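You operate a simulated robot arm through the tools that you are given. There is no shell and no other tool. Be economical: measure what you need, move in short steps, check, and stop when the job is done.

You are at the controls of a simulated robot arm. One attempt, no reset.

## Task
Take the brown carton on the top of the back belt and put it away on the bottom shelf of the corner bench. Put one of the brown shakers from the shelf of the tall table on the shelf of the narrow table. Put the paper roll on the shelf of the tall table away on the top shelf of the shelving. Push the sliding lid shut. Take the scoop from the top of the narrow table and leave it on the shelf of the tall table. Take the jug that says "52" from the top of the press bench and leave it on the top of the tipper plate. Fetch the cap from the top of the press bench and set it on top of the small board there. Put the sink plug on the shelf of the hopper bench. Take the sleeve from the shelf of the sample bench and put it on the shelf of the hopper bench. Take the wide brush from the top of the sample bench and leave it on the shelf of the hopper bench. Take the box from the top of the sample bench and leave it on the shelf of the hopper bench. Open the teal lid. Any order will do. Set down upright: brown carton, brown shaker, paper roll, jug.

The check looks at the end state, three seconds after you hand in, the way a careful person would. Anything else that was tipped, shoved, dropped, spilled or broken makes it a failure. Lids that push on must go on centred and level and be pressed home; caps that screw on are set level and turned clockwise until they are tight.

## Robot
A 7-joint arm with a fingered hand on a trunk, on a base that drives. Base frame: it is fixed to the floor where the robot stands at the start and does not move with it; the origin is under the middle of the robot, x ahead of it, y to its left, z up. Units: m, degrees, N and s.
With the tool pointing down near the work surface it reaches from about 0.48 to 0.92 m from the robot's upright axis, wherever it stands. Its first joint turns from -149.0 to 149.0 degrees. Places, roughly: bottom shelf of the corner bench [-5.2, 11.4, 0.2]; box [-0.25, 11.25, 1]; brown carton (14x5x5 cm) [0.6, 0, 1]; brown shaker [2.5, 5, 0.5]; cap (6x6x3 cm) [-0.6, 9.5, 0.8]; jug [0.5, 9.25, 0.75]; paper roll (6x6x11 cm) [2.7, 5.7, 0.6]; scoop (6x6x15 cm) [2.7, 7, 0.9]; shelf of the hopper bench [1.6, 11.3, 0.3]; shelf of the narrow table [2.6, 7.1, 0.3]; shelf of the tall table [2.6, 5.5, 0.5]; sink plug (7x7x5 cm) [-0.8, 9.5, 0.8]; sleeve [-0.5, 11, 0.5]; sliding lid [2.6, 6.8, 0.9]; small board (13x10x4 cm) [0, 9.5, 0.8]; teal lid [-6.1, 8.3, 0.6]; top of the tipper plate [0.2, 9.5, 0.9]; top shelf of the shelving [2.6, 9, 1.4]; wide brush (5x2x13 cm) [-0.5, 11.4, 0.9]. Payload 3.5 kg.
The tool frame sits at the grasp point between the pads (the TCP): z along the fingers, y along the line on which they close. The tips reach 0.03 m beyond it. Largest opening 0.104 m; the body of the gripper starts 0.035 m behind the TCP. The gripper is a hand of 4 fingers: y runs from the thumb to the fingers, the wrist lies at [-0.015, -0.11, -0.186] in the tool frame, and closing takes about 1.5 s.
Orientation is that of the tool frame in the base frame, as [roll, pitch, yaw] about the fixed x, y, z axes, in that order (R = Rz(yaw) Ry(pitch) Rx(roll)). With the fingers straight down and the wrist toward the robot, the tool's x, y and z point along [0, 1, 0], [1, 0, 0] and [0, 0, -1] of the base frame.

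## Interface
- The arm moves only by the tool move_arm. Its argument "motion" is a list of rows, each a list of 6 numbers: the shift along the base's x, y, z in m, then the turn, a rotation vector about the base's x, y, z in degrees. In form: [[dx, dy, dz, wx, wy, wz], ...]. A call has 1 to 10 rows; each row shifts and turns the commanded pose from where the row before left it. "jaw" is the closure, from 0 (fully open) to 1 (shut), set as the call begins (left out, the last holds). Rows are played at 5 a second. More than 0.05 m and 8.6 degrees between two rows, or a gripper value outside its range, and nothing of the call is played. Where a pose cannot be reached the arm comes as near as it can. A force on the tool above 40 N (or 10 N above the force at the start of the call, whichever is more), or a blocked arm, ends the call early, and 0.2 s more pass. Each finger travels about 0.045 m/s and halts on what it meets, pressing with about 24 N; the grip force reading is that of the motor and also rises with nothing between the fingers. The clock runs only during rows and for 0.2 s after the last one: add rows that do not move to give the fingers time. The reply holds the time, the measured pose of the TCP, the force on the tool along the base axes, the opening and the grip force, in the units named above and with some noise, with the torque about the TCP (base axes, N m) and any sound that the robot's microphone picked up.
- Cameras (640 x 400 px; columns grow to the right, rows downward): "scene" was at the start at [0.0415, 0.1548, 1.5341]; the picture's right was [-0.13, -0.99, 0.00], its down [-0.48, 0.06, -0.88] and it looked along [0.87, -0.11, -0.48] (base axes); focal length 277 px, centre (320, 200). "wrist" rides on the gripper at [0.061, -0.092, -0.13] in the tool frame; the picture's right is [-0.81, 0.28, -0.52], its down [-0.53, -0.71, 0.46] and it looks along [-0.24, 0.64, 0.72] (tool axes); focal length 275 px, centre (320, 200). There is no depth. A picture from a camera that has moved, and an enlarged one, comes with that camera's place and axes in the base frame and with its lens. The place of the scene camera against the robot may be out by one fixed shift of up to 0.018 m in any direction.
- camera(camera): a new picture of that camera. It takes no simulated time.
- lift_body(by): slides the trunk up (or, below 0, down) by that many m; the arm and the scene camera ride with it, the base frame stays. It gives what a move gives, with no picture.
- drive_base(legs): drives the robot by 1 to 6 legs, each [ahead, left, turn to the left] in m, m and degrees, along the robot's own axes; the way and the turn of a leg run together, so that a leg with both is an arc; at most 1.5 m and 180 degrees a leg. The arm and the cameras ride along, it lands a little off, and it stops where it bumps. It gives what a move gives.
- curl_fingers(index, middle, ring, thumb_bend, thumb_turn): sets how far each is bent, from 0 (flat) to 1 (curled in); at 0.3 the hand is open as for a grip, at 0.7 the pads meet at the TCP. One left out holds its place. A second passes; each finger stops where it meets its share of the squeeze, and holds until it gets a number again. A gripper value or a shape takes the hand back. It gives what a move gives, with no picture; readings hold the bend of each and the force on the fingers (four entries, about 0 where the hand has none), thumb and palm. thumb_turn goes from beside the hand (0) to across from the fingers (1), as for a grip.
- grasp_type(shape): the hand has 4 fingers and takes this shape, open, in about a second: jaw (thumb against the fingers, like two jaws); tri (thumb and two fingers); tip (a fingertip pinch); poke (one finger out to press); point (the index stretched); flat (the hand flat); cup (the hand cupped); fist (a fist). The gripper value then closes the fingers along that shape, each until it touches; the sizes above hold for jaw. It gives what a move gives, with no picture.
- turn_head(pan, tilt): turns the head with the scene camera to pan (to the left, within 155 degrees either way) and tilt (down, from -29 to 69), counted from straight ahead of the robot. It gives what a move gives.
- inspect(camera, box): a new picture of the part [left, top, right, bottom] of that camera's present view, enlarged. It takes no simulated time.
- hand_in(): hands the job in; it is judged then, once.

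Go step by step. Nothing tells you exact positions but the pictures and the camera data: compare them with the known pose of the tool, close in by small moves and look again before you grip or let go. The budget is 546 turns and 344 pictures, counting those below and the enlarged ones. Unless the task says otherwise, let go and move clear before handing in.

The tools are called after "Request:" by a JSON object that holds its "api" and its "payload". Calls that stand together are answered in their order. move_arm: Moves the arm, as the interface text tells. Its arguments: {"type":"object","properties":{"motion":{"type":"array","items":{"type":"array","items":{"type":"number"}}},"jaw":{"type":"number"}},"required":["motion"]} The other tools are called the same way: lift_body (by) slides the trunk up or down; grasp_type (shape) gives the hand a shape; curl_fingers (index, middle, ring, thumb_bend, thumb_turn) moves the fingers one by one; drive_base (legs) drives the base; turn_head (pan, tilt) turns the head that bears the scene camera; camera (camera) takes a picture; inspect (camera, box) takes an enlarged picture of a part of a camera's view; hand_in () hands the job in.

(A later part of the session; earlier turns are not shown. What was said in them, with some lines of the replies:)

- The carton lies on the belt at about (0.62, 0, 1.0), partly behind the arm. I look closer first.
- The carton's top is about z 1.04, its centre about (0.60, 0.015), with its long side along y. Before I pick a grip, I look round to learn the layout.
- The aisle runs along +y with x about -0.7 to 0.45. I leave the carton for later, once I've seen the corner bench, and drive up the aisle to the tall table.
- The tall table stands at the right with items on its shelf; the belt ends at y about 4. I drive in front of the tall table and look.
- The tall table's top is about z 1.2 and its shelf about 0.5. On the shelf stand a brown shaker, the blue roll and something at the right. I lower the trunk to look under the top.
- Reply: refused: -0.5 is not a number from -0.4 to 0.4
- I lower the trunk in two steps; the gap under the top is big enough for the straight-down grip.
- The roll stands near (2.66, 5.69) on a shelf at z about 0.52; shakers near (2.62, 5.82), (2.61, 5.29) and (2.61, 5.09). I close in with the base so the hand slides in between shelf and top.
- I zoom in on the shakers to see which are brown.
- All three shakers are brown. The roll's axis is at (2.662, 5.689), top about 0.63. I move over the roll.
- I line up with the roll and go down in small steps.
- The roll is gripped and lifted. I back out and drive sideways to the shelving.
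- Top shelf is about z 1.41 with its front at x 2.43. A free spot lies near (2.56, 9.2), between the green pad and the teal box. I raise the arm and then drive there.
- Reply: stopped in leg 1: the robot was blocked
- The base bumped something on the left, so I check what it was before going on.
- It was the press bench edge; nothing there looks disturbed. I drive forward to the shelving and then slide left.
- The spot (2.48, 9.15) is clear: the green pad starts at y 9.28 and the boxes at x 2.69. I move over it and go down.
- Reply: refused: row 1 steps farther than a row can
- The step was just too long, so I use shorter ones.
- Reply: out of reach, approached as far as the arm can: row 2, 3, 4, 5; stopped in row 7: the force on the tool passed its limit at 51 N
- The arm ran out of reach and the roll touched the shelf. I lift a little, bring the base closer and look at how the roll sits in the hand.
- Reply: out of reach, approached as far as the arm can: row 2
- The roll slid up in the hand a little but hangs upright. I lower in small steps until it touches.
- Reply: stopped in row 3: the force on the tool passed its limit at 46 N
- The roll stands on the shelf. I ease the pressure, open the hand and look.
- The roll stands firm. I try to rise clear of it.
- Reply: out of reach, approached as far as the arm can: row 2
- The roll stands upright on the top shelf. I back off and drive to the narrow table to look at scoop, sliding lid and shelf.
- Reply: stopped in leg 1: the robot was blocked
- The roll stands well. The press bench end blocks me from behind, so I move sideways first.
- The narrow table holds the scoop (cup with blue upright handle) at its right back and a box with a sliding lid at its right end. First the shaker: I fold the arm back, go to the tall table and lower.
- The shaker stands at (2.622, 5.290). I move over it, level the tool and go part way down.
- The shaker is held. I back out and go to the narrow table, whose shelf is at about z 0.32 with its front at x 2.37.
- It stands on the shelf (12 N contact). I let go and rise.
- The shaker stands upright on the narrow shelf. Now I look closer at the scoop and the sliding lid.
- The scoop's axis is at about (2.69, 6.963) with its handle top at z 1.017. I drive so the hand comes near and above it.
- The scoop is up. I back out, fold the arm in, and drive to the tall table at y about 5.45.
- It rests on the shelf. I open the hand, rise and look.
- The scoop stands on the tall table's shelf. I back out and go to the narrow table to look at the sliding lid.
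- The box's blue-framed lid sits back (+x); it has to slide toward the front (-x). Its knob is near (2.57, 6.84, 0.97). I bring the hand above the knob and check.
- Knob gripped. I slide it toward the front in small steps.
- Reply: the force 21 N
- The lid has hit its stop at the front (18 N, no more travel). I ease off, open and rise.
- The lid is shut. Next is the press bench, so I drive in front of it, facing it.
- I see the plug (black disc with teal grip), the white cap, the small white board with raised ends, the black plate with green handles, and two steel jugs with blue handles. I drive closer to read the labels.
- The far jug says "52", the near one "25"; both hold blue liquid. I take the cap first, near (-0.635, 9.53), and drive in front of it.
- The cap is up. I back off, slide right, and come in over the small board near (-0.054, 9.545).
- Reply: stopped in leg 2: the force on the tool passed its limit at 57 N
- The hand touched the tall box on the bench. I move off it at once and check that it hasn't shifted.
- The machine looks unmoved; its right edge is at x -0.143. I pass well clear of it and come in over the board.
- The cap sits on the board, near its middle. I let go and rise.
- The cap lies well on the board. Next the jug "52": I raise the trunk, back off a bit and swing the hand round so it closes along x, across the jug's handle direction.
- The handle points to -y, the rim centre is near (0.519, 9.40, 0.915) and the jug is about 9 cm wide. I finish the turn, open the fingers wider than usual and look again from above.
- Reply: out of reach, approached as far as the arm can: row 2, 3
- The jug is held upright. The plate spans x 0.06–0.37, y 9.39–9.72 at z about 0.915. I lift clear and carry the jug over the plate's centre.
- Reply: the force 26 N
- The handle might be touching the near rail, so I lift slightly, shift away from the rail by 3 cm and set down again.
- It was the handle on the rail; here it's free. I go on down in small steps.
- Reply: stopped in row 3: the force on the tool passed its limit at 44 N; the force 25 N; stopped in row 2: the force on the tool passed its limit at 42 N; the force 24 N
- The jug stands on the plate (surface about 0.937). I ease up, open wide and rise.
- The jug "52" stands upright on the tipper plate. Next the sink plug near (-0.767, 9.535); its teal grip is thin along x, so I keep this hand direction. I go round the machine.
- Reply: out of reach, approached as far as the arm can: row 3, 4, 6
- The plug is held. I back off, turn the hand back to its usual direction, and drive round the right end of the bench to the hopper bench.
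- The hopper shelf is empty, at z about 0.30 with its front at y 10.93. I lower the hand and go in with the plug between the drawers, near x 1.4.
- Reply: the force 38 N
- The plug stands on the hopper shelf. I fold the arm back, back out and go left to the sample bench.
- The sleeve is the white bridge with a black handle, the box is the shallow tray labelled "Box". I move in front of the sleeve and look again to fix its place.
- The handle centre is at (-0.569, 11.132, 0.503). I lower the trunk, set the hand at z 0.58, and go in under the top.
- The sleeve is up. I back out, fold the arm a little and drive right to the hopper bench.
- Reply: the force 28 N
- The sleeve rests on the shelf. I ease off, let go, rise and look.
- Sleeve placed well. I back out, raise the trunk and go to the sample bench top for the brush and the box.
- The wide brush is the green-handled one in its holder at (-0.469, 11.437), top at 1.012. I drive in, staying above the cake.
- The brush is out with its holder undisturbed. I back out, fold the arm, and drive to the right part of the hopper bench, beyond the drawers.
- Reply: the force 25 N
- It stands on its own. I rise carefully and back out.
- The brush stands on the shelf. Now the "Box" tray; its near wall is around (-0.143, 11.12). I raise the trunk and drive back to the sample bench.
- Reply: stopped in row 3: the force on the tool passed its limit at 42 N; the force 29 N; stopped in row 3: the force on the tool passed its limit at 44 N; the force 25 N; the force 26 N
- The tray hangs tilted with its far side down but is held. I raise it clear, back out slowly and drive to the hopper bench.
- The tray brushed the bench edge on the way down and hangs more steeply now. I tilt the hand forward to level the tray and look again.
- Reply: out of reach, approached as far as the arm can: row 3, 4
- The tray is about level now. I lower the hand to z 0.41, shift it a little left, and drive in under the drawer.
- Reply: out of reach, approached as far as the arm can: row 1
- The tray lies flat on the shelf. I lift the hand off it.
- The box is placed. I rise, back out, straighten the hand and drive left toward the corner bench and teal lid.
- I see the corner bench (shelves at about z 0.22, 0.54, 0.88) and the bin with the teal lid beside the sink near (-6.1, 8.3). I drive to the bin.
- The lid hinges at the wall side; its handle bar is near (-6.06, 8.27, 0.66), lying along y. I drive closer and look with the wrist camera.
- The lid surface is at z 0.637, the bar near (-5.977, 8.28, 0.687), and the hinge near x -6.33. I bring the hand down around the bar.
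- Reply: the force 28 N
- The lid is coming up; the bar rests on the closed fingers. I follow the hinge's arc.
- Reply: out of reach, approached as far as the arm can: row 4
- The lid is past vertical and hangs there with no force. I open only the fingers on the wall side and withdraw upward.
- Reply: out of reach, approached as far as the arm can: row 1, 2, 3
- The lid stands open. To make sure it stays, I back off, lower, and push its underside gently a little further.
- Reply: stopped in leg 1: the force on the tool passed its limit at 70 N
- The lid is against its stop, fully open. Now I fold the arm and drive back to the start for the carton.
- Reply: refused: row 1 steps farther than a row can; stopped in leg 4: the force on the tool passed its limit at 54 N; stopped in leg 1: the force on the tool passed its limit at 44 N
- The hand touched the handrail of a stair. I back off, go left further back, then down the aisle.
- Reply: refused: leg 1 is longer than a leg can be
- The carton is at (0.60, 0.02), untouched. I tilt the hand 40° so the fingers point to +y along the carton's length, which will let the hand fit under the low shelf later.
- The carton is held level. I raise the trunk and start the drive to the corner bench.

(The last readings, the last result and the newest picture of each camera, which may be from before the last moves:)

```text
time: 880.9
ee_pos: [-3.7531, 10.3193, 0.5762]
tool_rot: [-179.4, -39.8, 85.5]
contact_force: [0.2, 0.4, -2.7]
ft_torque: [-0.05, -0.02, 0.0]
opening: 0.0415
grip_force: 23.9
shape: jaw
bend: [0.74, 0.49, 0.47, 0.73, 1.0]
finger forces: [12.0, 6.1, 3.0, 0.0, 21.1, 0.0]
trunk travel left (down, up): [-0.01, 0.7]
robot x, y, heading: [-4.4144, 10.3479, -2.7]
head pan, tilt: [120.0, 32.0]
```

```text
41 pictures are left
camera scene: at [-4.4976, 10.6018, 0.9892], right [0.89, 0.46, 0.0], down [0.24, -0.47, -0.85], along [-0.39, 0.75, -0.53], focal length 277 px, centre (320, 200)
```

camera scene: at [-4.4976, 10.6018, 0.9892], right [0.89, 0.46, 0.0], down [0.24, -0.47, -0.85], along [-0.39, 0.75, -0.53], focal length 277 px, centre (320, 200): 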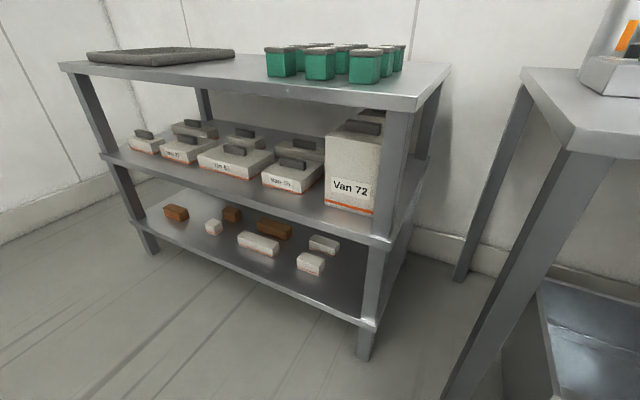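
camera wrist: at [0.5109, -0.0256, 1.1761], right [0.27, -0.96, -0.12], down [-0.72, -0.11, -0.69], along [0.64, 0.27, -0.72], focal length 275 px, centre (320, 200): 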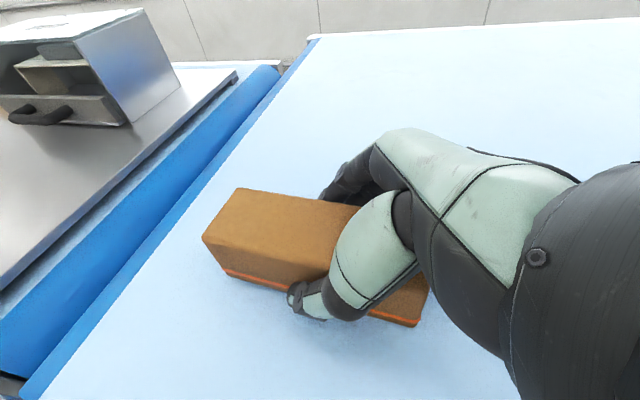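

The bottom shelf has a free spot near its right end around x -4.755. I back the robot to line up, keeping it parallel to the bench with the bench on its left.

Request:
{"api": "drive_base", "payload": {"legs": [[0, 0, 2.7], [-0.95, 0.1, 0]]}}

Request:
{"api": "move_arm", "payload": {"motion": [[-0.008, 0.03, -0.03, 0, 0, 1], [-0.008, 0.03, -0.035, 0, 0, 1], [-0.008, 0.03, -0.035, 0, 0, 0], [-0.008, 0.03, -0.035, 0, 0, 0], [-0.008, 0.03, -0.035, 0, 0, 0], [0, 0.03, -0.035, 0, 0, 0], [0, 0.03, -0.035, 0, 0, 0], [0, 0, -0.03, 0, 0, 0], [0, 0, 0, 0, 0, 0]]}}

Request:
{"api": "turn_head", "payload": {"pan": 50, "tilt": 35}}

Request:
{"api": "camera", "payload": {"camera": "scene"}}

```text
time: 886.4
ee_pos: [-4.7096, 10.4549, 0.5755]
tool_rot: [-179.3, -39.7, 88.8]
contact_force: [-0.6, 0.8, -3.6]
ft_torque: [-0.07, 0.04, 0.0]
opening: 0.0416
grip_force: 23.9
shape: jaw
bend: [0.74, 0.49, 0.47, 0.73, 1.0]
finger forces: [12.1, 6.1, 3.0, 0.0, 21.1, 0.0]
trunk travel left (down, up): [-0.01, 0.7]
robot x, y, heading: [-5.3746, 10.4487, 0.5]
head pan, tilt: [120.0, 32.0]
```

```text
time: 888.4
ee_pos: [-4.7511, 10.6635, 0.305]
tool_rot: [-179.3, -39.8, 90.8]
contact_force: [-0.3, 0.5, -2.0]
ft_torque: [0.01, -0.02, -0.03]
opening: 0.0413
grip_force: 24.0
shape: jaw
bend: [0.74, 0.5, 0.48, 0.73, 1.0]
finger forces: [12.3, 6.1, 2.9, 0.1, 21.2, 0.0]
trunk travel left (down, up): [-0.01, 0.7]
robot x, y, heading: [-5.3744, 10.4494, 0.3]
head pan, tilt: [120.0, 32.0]
```

```text
time: 889.8
ee_pos: [-4.7498, 10.6651, 0.3039]
tool_rot: [-179.4, -39.8, 90.7]
contact_force: [-0.1, 0.5, -3.4]
ft_torque: [-0.04, -0.04, -0.03]
opening: 0.0413
grip_force: 24.3
shape: jaw
bend: [0.74, 0.5, 0.48, 0.73, 1.0]
finger forces: [12.2, 6.1, 3.0, 0.1, 21.2, 0.1]
trunk travel left (down, up): [-0.01, 0.7]
robot x, y, heading: [-5.3708, 10.4514, 0.3]
head pan, tilt: [50.0, 35.0]
```

```text
40 pictures are left
camera scene: at [-5.3677, 10.6856, 0.9845], right [0.77, -0.64, 0.0], down [-0.36, -0.44, -0.82], along [0.52, 0.63, -0.57], focal length 277 px, centre (320, 200)
```

scene: 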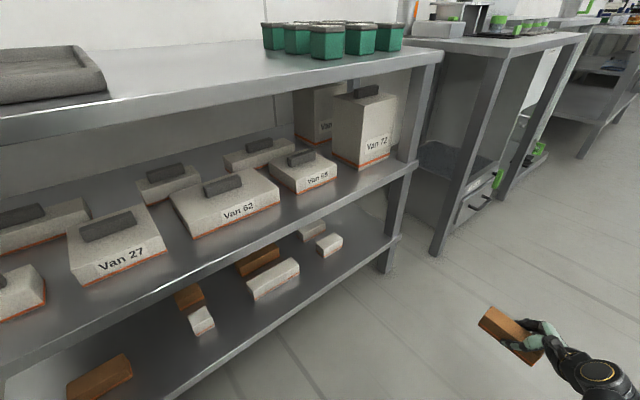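

I move the arm out to the side toward x -4.72, then strafe left so the carton slides in over the bottom shelf.

Request:
{"api": "move_arm", "payload": {"motion": [[0.005, 0.033, -0.003, 0, 0, 0], [0.005, 0.033, -0.003, 0, 0, 0], [0.005, 0.033, -0.003, 0, 0, 0], [0.005, 0.033, -0.003, 0, 0, 0], [0.005, 0.033, -0.003, 0, 0, 0], [0.005, 0.033, 0, 0, 0, 0], [0, 0, 0, 0, 0, 0]]}}

Request:
{"api": "drive_base", "payload": {"legs": [[0, 0.2, -0.3]]}}

Request:
{"api": "camera", "payload": {"camera": "scene"}}

Request:
{"api": "camera", "payload": {"camera": "wrist"}}

```text
time: 891.4
ee_pos: [-4.7225, 10.8638, 0.2897]
tool_rot: [-179.4, -39.8, 90.9]
contact_force: [0.6, -0.4, -2.7]
ft_torque: [-0.05, 0.0, -0.02]
opening: 0.0413
grip_force: 23.8
shape: jaw
bend: [0.74, 0.5, 0.48, 0.73, 1.0]
finger forces: [12.1, 6.1, 3.0, 0.1, 21.2, 0.0]
trunk travel left (down, up): [-0.01, 0.7]
robot x, y, heading: [-5.3734, 10.452, 0.4]
head pan, tilt: [50.0, 35.0]
```

```text
time: 893.0
ee_pos: [-4.7182, 11.0556, 0.2894]
tool_rot: [-179.4, -39.7, 90.2]
contact_force: [0.8, 0.0, -3.0]
ft_torque: [-0.03, 0.01, -0.01]
opening: 0.0413
grip_force: 24.4
shape: jaw
bend: [0.74, 0.5, 0.48, 0.73, 1.0]
finger forces: [12.1, 6.1, 3.1, 0.0, 21.0, 0.0]
trunk travel left (down, up): [-0.01, 0.7]
robot x, y, heading: [-5.3715, 10.6495, 0.0]
head pan, tilt: [50.0, 35.0]
```

```text
39 pictures are left
camera scene: at [-5.3657, 10.8848, 0.9845], right [0.76, -0.64, 0.0], down [-0.37, -0.44, -0.82], along [0.53, 0.63, -0.57], focal length 277 px, centre (320, 200)
```

scene: 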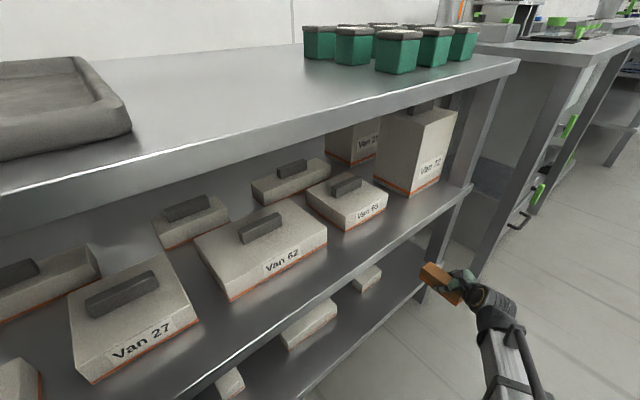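

```text
38 pictures are left
camera wrist: at [-4.8079, 11.019, 0.4297], right [0.28, -0.95, -0.12], down [-0.72, -0.13, -0.68], along [0.64, 0.28, -0.72], focal length 275 px, centre (320, 200)
```

wrist: 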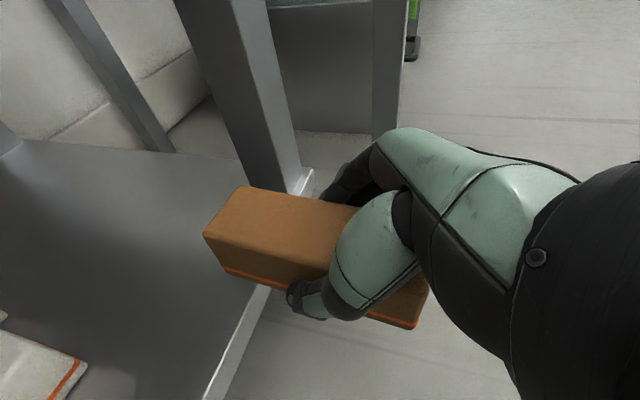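

Request:
{"api": "drive_base", "payload": {"legs": [[0, 0.13, 0]]}}

Request:
{"api": "move_arm", "payload": {"motion": [[-0.002, 0.025, 0, 0, 0, 0], [-0.002, 0.025, 0, 0, 0, 0], [0, 0.02, 0, 0, 0, 0], [0, 0, 0, 0, 0, 0]]}}

Request:
{"api": "camera", "payload": {"camera": "wrist"}}

```text
time: 894.2
ee_pos: [-4.7164, 11.1882, 0.2896]
tool_rot: [-179.4, -39.9, 90.2]
contact_force: [-0.5, 0.7, -2.9]
ft_torque: [-0.03, 0.01, -0.01]
opening: 0.0415
grip_force: 23.9
shape: jaw
bend: [0.74, 0.5, 0.48, 0.73, 1.0]
finger forces: [12.1, 6.1, 3.0, 0.0, 21.2, 0.0]
trunk travel left (down, up): [-0.01, 0.7]
robot x, y, heading: [-5.3732, 10.7829, -0.3]
head pan, tilt: [50.0, 35.0]
```

```text
time: 895.2
ee_pos: [-4.7213, 11.2572, 0.2895]
tool_rot: [-179.4, -39.9, 90.2]
contact_force: [0.3, -0.1, -2.6]
ft_torque: [-0.02, -0.02, 0.01]
opening: 0.0413
grip_force: 24.1
shape: jaw
bend: [0.74, 0.5, 0.48, 0.73, 1.0]
finger forces: [12.1, 6.1, 3.0, 0.1, 21.1, 0.1]
trunk travel left (down, up): [-0.01, 0.7]
robot x, y, heading: [-5.3747, 10.7824, 0.2]
head pan, tilt: [50.0, 35.0]
```

```text
37 pictures are left
camera wrist: at [-4.8112, 11.22, 0.4301], right [0.28, -0.95, -0.12], down [-0.72, -0.13, -0.68], along [0.64, 0.28, -0.72], focal length 275 px, centre (320, 200)
```

wrist: 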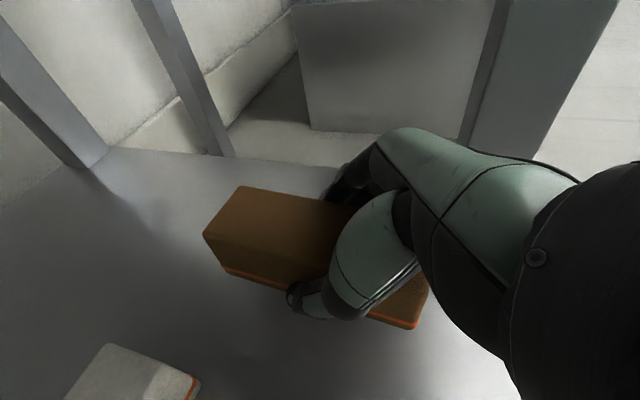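

Request:
{"api": "move_arm", "payload": {"motion": [[0, 0, -0.008, 0, 0, 0], [0, 0, -0.006, 0, 0, 0], [0, 0, -0.004, 0, 0, 0], [0, 0, 0, 0, 0, 0]]}}

Request:
{"api": "move_arm", "payload": {"motion": [[0, 0, -0.004, 0, 0, 0], [0, 0, -0.003, 0, 0, 0], [0, 0, 0, 0, 0, 0]]}}

Request:
{"api": "camera", "payload": {"camera": "wrist"}}

```text
time: 896.2
ee_pos: [-4.7218, 11.2568, 0.2721]
tool_rot: [-179.4, -39.8, 90.2]
contact_force: [-0.3, -0.6, -3.4]
ft_torque: [-0.04, 0.03, 0.02]
opening: 0.0412
grip_force: 24.2
shape: jaw
bend: [0.74, 0.5, 0.48, 0.73, 1.0]
finger forces: [12.1, 6.1, 3.0, 0.0, 21.1, 0.1]
trunk travel left (down, up): [-0.01, 0.7]
robot x, y, heading: [-5.3774, 10.7845, -0.3]
head pan, tilt: [50.0, 35.0]
```

```text
time: 897.0
ee_pos: [-4.7219, 11.2582, 0.2646]
tool_rot: [-179.3, -39.8, 90.0]
contact_force: [-0.3, -0.5, -2.1]
ft_torque: [-0.06, 0.05, -0.03]
opening: 0.0411
grip_force: 23.7
shape: jaw
bend: [0.74, 0.5, 0.48, 0.73, 1.0]
finger forces: [12.0, 6.1, 3.0, 0.0, 21.0, 0.0]
trunk travel left (down, up): [-0.01, 0.7]
robot x, y, heading: [-5.3746, 10.7788, 0.0]
head pan, tilt: [50.0, 35.0]
```

```text
36 pictures are left
camera wrist: at [-4.8117, 11.22, 0.405], right [0.28, -0.95, -0.12], down [-0.72, -0.13, -0.68], along [0.64, 0.28, -0.72], focal length 275 px, centre (320, 200)
```

wrist: 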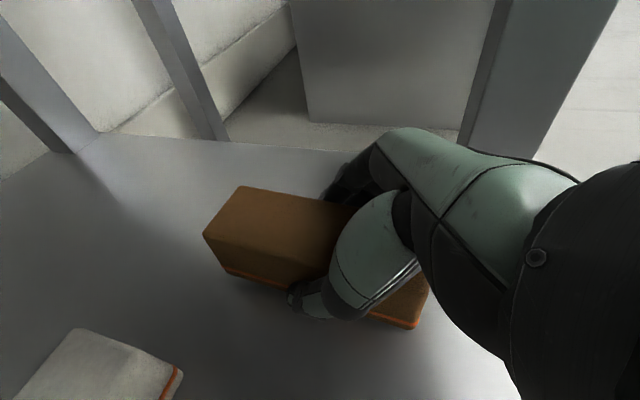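

Request:
{"api": "move_arm", "payload": {"motion": [[0, 0, -0.004, 0, 0, 0], [0, 0, -0.003, 0, 0, 0], [0, 0, -0.003, 0, 0, 0], [0, 0, 0, 0, 0, 0]]}}

Request:
{"api": "move_arm", "payload": {"motion": [[0, 0, -0.003, 0, 0, 0], [0, 0, -0.003, 0, 0, 0], [0, 0, 0, 0, 0, 0]]}}

```text
time: 898.0
ee_pos: [-4.7233, 11.2579, 0.258]
tool_rot: [-179.5, -39.9, 90.2]
contact_force: [1.8, -4.8, 20.6]
ft_torque: [-0.29, -0.65, -0.11]
opening: 0.0416
grip_force: 23.9
shape: jaw
bend: [0.74, 0.5, 0.44, 0.72, 1.0]
finger forces: [12.2, 6.8, 26.2, 0.0, 21.9, 0.1]
trunk travel left (down, up): [-0.01, 0.7]
robot x, y, heading: [-5.3729, 10.7827, -0.1]
head pan, tilt: [50.0, 35.0]
```

```text
time: 898.6
ee_pos: [-4.7203, 11.2571, 0.2577]
tool_rot: [179.8, -40.3, 90.4]
contact_force: [-0.1, -3.5, 25.1]
ft_torque: [-0.27, -0.68, -0.07]
opening: 0.0416
grip_force: 24.6
shape: jaw
bend: [0.74, 0.5, 0.44, 0.72, 1.0]
finger forces: [12.5, 6.1, 32.2, 0.0, 23.4, 0.1]
trunk travel left (down, up): [-0.01, 0.7]
robot x, y, heading: [-5.3744, 10.7831, -0.3]
head pan, tilt: [50.0, 35.0]
stopped in row 2: the force on the tool passed its limit at 42 N (the readings are from after the stop); the commanded pose is now the measured one
```

Request:
{"api": "inspect", "payload": {"camera": "wrist", "box": [180, 160, 460, 350]}}

Request:
{"api": "turn_head", "payload": {"pan": 38, "tilt": 42}}

Request:
{"api": "camera", "payload": {"camera": "scene"}}

```text
2.11 times, centred on (320, 255) of wrist
camera zoom: at [-4.8118, 11.2192, 0.3951], right [0.28, -0.95, -0.13], down [-0.71, -0.12, -0.69], along [0.64, 0.29, -0.71], focal length 580 px, centre (320, 84)
```

zoom: 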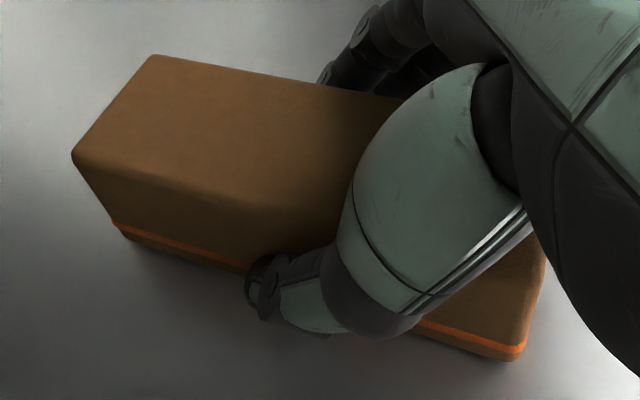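

```text
time: 899.4
ee_pos: [-4.7213, 11.2583, 0.2551]
tool_rot: [-179.9, -40.2, 90.4]
contact_force: [0.6, -3.2, 34.6]
ft_torque: [-0.28, -1.02, -0.15]
opening: 0.0417
grip_force: 24.1
shape: jaw
bend: [0.74, 0.5, 0.44, 0.72, 1.0]
finger forces: [12.9, 6.7, 36.9, 0.1, 23.1, 0.0]
trunk travel left (down, up): [-0.01, 0.7]
robot x, y, heading: [-5.3693, 10.7812, 0.1]
head pan, tilt: [38.0, 42.0]
```

```text
34 pictures are left
camera scene: at [-5.3581, 10.9985, 0.9746], right [0.61, -0.79, 0.0], down [-0.53, -0.41, -0.75], along [0.59, 0.46, -0.67], focal length 277 px, centre (320, 200)
```

scene: 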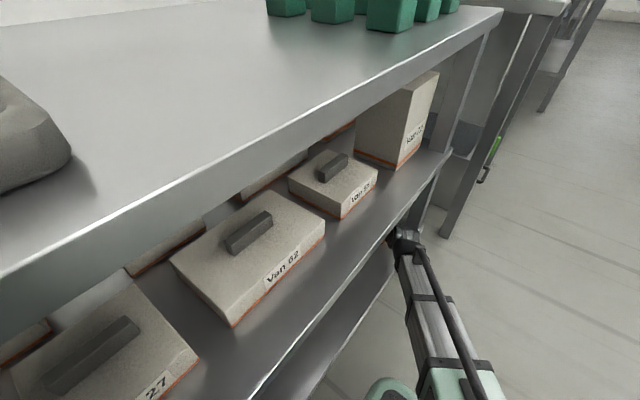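

The carton is a few millimetres off the shelf at most. I ease the pressure and open the hand part way.

Request:
{"api": "move_arm", "payload": {"motion": [[0, 0, 0.002, 0, 0, 0], [0, 0, 0, 0, 0, 0], [0, 0, 0, 0, 0, 0], [0, 0, 0, 0, 0, 0], [0, 0, 0, 0, 0, 0]], "jaw": 0.45}}

Request:
{"api": "camera", "payload": {"camera": "wrist"}}

```text
time: 900.6
ee_pos: [-4.7205, 11.2583, 0.2546]
tool_rot: [-179.8, -40.0, 90.3]
contact_force: [-2.3, -4.9, 19.5]
ft_torque: [-0.28, -0.41, -0.13]
opening: 0.0569
grip_force: 0.0
shape: jaw
bend: [0.74, 0.43, 0.42, 0.67, 1.0]
finger forces: [0.1, 0.1, 20.1, 0.0, 0.0, 0.0]
trunk travel left (down, up): [-0.01, 0.7]
robot x, y, heading: [-5.3734, 10.7781, -0.0]
head pan, tilt: [38.0, 42.0]
```

```text
33 pictures are left
camera wrist: at [-4.8122, 11.2198, 0.3947], right [0.28, -0.95, -0.13], down [-0.71, -0.12, -0.69], along [0.64, 0.29, -0.71], focal length 275 px, centre (320, 200)
```

wrist: 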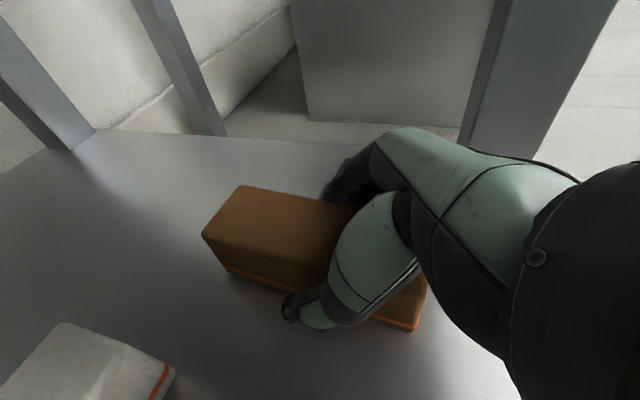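

Request:
{"api": "move_arm", "payload": {"motion": [[0, 0, 0.008, 0, 0, 0], [0, 0, 0.004, 0, 0, 0], [0, 0, 0, 0, 0, 0], [0, 0, 0, 0, 0, 0], [0, -0.015, 0.01, 0, 0, 0], [0, -0.02, 0.014, 0, 0, 0], [0, 0, 0, 0, 0, 0]], "jaw": 0.25}}

Request:
{"api": "camera", "payload": {"camera": "wrist"}}

```text
time: 902.2
ee_pos: [-4.7208, 11.2221, 0.2888]
tool_rot: [-179.6, -40.0, 90.2]
contact_force: [-0.5, 0.2, -0.3]
ft_torque: [0.0, 0.01, -0.01]
opening: 0.0779
grip_force: 0.1
shape: jaw
bend: [0.27, 0.36, 0.33, 0.54, 0.99]
finger forces: [0.0, 0.1, 0.1, 0.0, 0.0, 0.1]
trunk travel left (down, up): [-0.01, 0.7]
robot x, y, heading: [-5.3728, 10.7818, -0.3]
head pan, tilt: [38.0, 42.0]
```

```text
32 pictures are left
camera wrist: at [-4.8118, 11.1847, 0.4288], right [0.28, -0.95, -0.13], down [-0.72, -0.12, -0.69], along [0.64, 0.28, -0.71], focal length 275 px, centre (320, 200)
```

wrist: 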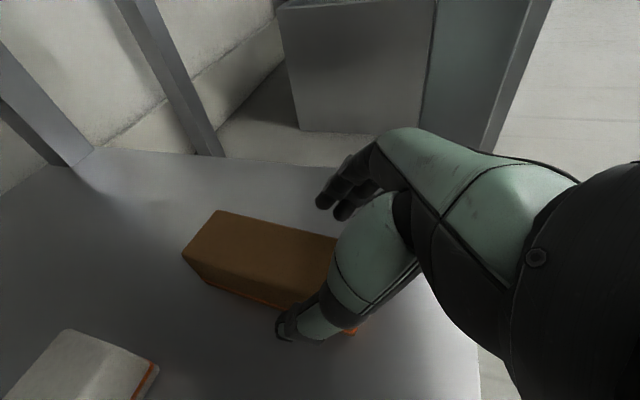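

The carton stays in place. I draw the hand straight back out.

Request:
{"api": "move_arm", "payload": {"motion": [[0, -0.03, 0.005, 0, 0, 0], [0, -0.035, 0.005, 0, 0, 0], [0, -0.04, 0, 0, 0, 0], [0, -0.04, 0, 0, 0, 0], [0, 0, 0, 0, 0, 0]]}}

Request:
{"api": "drive_base", "payload": {"legs": [[0, -0.35, 0]]}}

Request:
{"api": "turn_head", "payload": {"pan": 50, "tilt": 35}}

Request:
{"api": "camera", "payload": {"camera": "scene"}}

Request:
{"api": "camera", "payload": {"camera": "wrist"}}

```text
time: 903.4
ee_pos: [-4.7216, 11.0767, 0.3002]
tool_rot: [-179.6, -40.0, 90.2]
contact_force: [0.7, 1.0, -0.5]
ft_torque: [0.0, 0.01, 0.0]
opening: 0.0777
grip_force: 0.1
shape: jaw
bend: [0.27, 0.36, 0.33, 0.54, 0.99]
finger forces: [0.0, 0.1, 0.0, 0.0, 0.1, 0.1]
trunk travel left (down, up): [-0.01, 0.7]
robot x, y, heading: [-5.377, 10.7836, 0.0]
head pan, tilt: [38.0, 42.0]
```

```text
time: 905.6
ee_pos: [-4.7229, 10.7318, 0.301]
tool_rot: [-179.6, -40.1, 90.3]
contact_force: [-0.4, 0.0, -0.1]
ft_torque: [0.01, 0.02, -0.03]
opening: 0.0779
grip_force: 0.0
shape: jaw
bend: [0.27, 0.36, 0.33, 0.54, 0.99]
finger forces: [0.0, 0.0, 0.0, 0.0, 0.0, 0.1]
trunk travel left (down, up): [-0.01, 0.7]
robot x, y, heading: [-5.3757, 10.4383, 0.1]
head pan, tilt: [38.0, 42.0]
```

```text
time: 906.4
ee_pos: [-4.7238, 10.7329, 0.2997]
tool_rot: [-179.6, -40.0, 90.2]
contact_force: [0.2, -0.2, 0.3]
ft_torque: [-0.02, 0.01, 0.02]
opening: 0.0779
grip_force: 0.1
shape: jaw
bend: [0.27, 0.36, 0.33, 0.54, 0.99]
finger forces: [0.0, 0.1, 0.1, 0.1, 0.0, 0.1]
trunk travel left (down, up): [-0.01, 0.7]
robot x, y, heading: [-5.3743, 10.4393, 0.0]
head pan, tilt: [50.0, 35.0]
```

```text
31 pictures are left
camera scene: at [-5.3664, 10.6726, 0.9845], right [0.76, -0.64, 0.0], down [-0.37, -0.44, -0.82], along [0.53, 0.63, -0.57], focal length 277 px, centre (320, 200)
```

scene: 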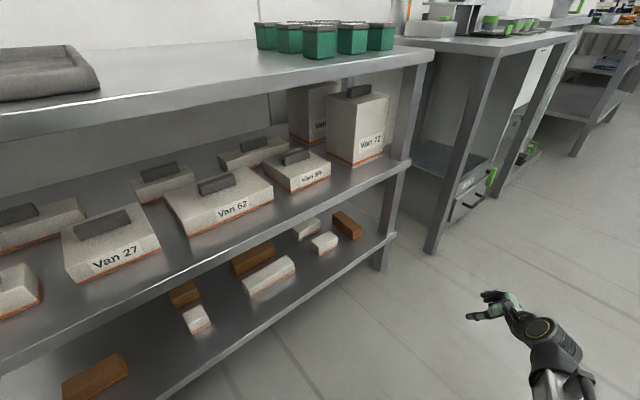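

```text
30 pictures are left
camera wrist: at [-4.8136, 10.6952, 0.4398], right [0.28, -0.95, -0.13], down [-0.72, -0.12, -0.69], along [0.64, 0.29, -0.71], focal length 275 px, centre (320, 200)
```

wrist: 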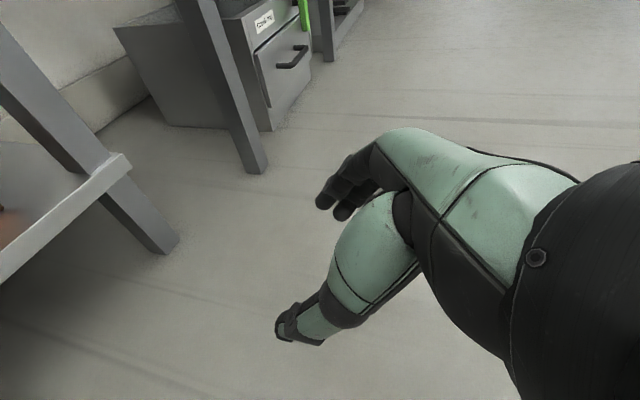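

The carton lies on the bottom shelf. I check the teal lid is still open, and the press machine and stair from afar.

Request:
{"api": "lift_body", "payload": {"by": 0.4}}

Request:
{"api": "turn_head", "payload": {"pan": -105, "tilt": 20}}

Request:
{"api": "camera", "payload": {"camera": "scene"}}

Request:
{"api": "turn_head", "payload": {"pan": -20, "tilt": 15}}

Request:
{"api": "camera", "payload": {"camera": "scene"}}

```text
time: 910.2
ee_pos: [-4.7224, 10.7328, 0.7001]
tool_rot: [-179.6, -40.0, 90.3]
contact_force: [0.3, -0.1, 0.2]
ft_torque: [0.0, 0.01, 0.0]
opening: 0.0775
grip_force: 0.0
shape: jaw
bend: [0.27, 0.36, 0.33, 0.54, 0.99]
finger forces: [0.0, 0.1, 0.0, 0.0, 0.0, 0.0]
trunk travel left (down, up): [-0.41, 0.3]
robot x, y, heading: [-5.3737, 10.4372, -0.2]
head pan, tilt: [50.0, 35.0]
```

```text
time: 912.6
ee_pos: [-4.7229, 10.7329, 0.6997]
tool_rot: [-179.6, -40.0, 90.2]
contact_force: [0.3, -0.9, -0.1]
ft_torque: [-0.01, 0.02, -0.02]
opening: 0.0774
grip_force: 0.0
shape: jaw
bend: [0.27, 0.36, 0.33, 0.54, 0.99]
finger forces: [0.0, 0.0, 0.0, 0.1, 0.0, 0.0]
trunk travel left (down, up): [-0.41, 0.3]
robot x, y, heading: [-5.3742, 10.4364, 0.0]
head pan, tilt: [-105.0, 20.0]
```

```text
29 pictures are left
camera scene: at [-5.4474, 10.5154, 1.4084], right [-0.97, 0.26, 0.0], down [0.09, 0.33, -0.94], along [-0.24, -0.91, -0.34], focal length 277 px, centre (320, 200)
```

scene: 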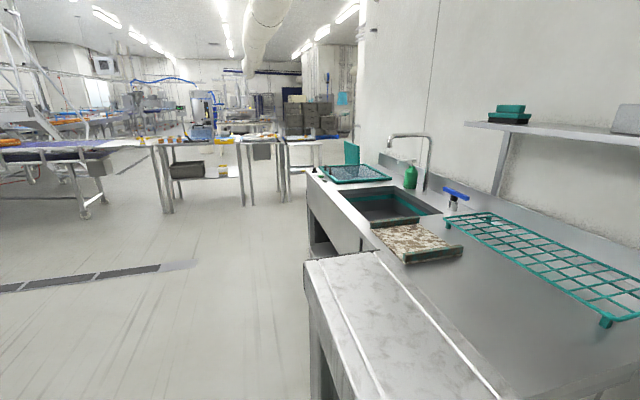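

```text
time: 914.2
ee_pos: [-4.7234, 10.7342, 0.6984]
tool_rot: [-179.6, -40.0, 90.1]
contact_force: [-0.2, 0.0, 0.0]
ft_torque: [0.04, -0.01, -0.02]
opening: 0.0775
grip_force: 0.1
shape: jaw
bend: [0.27, 0.36, 0.33, 0.54, 0.99]
finger forces: [0.0, 0.0, 0.0, 0.1, 0.1, 0.0]
trunk travel left (down, up): [-0.41, 0.3]
robot x, y, heading: [-5.3768, 10.4376, -0.4]
head pan, tilt: [-20.0, 15.0]
```

```text
28 pictures are left
camera scene: at [-5.3355, 10.5732, 1.4165], right [-0.34, -0.94, 0.0], down [-0.24, 0.09, -0.97], along [0.91, -0.33, -0.26], focal length 277 px, centre (320, 200)
```

scene: 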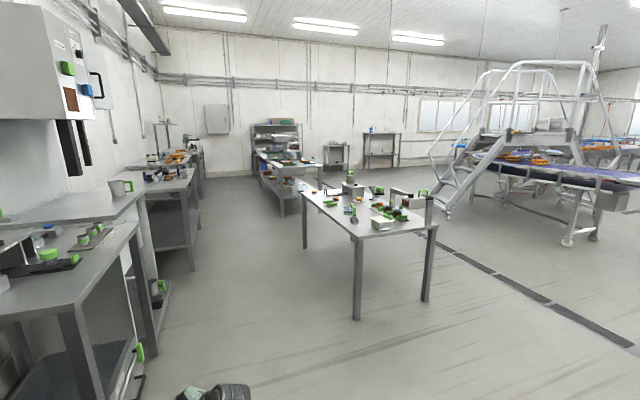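

All items are placed: the teal lid stands open, the sliding lid is shut, and the hand is empty and clear. I hand in.

Request:
{"api": "hand_in", "payload": {}}

```text
The job is handed in.
```

I finished all twelve tasks and handed the job in; no verdict has come back.

- **Bumps on the way:** the hand pressed against the tall machine on the press bench (57 N) and a stair handrail (about 54 N). Neither looked moved afterwards.
- **Base contact:** the base stopped twice against the press bench. The first time I checked, and nothing there had moved.
- **Box tray:** it caught an edge, probably the hopper bench top, while being lowered. It now lies flat on the shelf.
- **Wide brush:** it is standing on its bristles on the hopper shelf.
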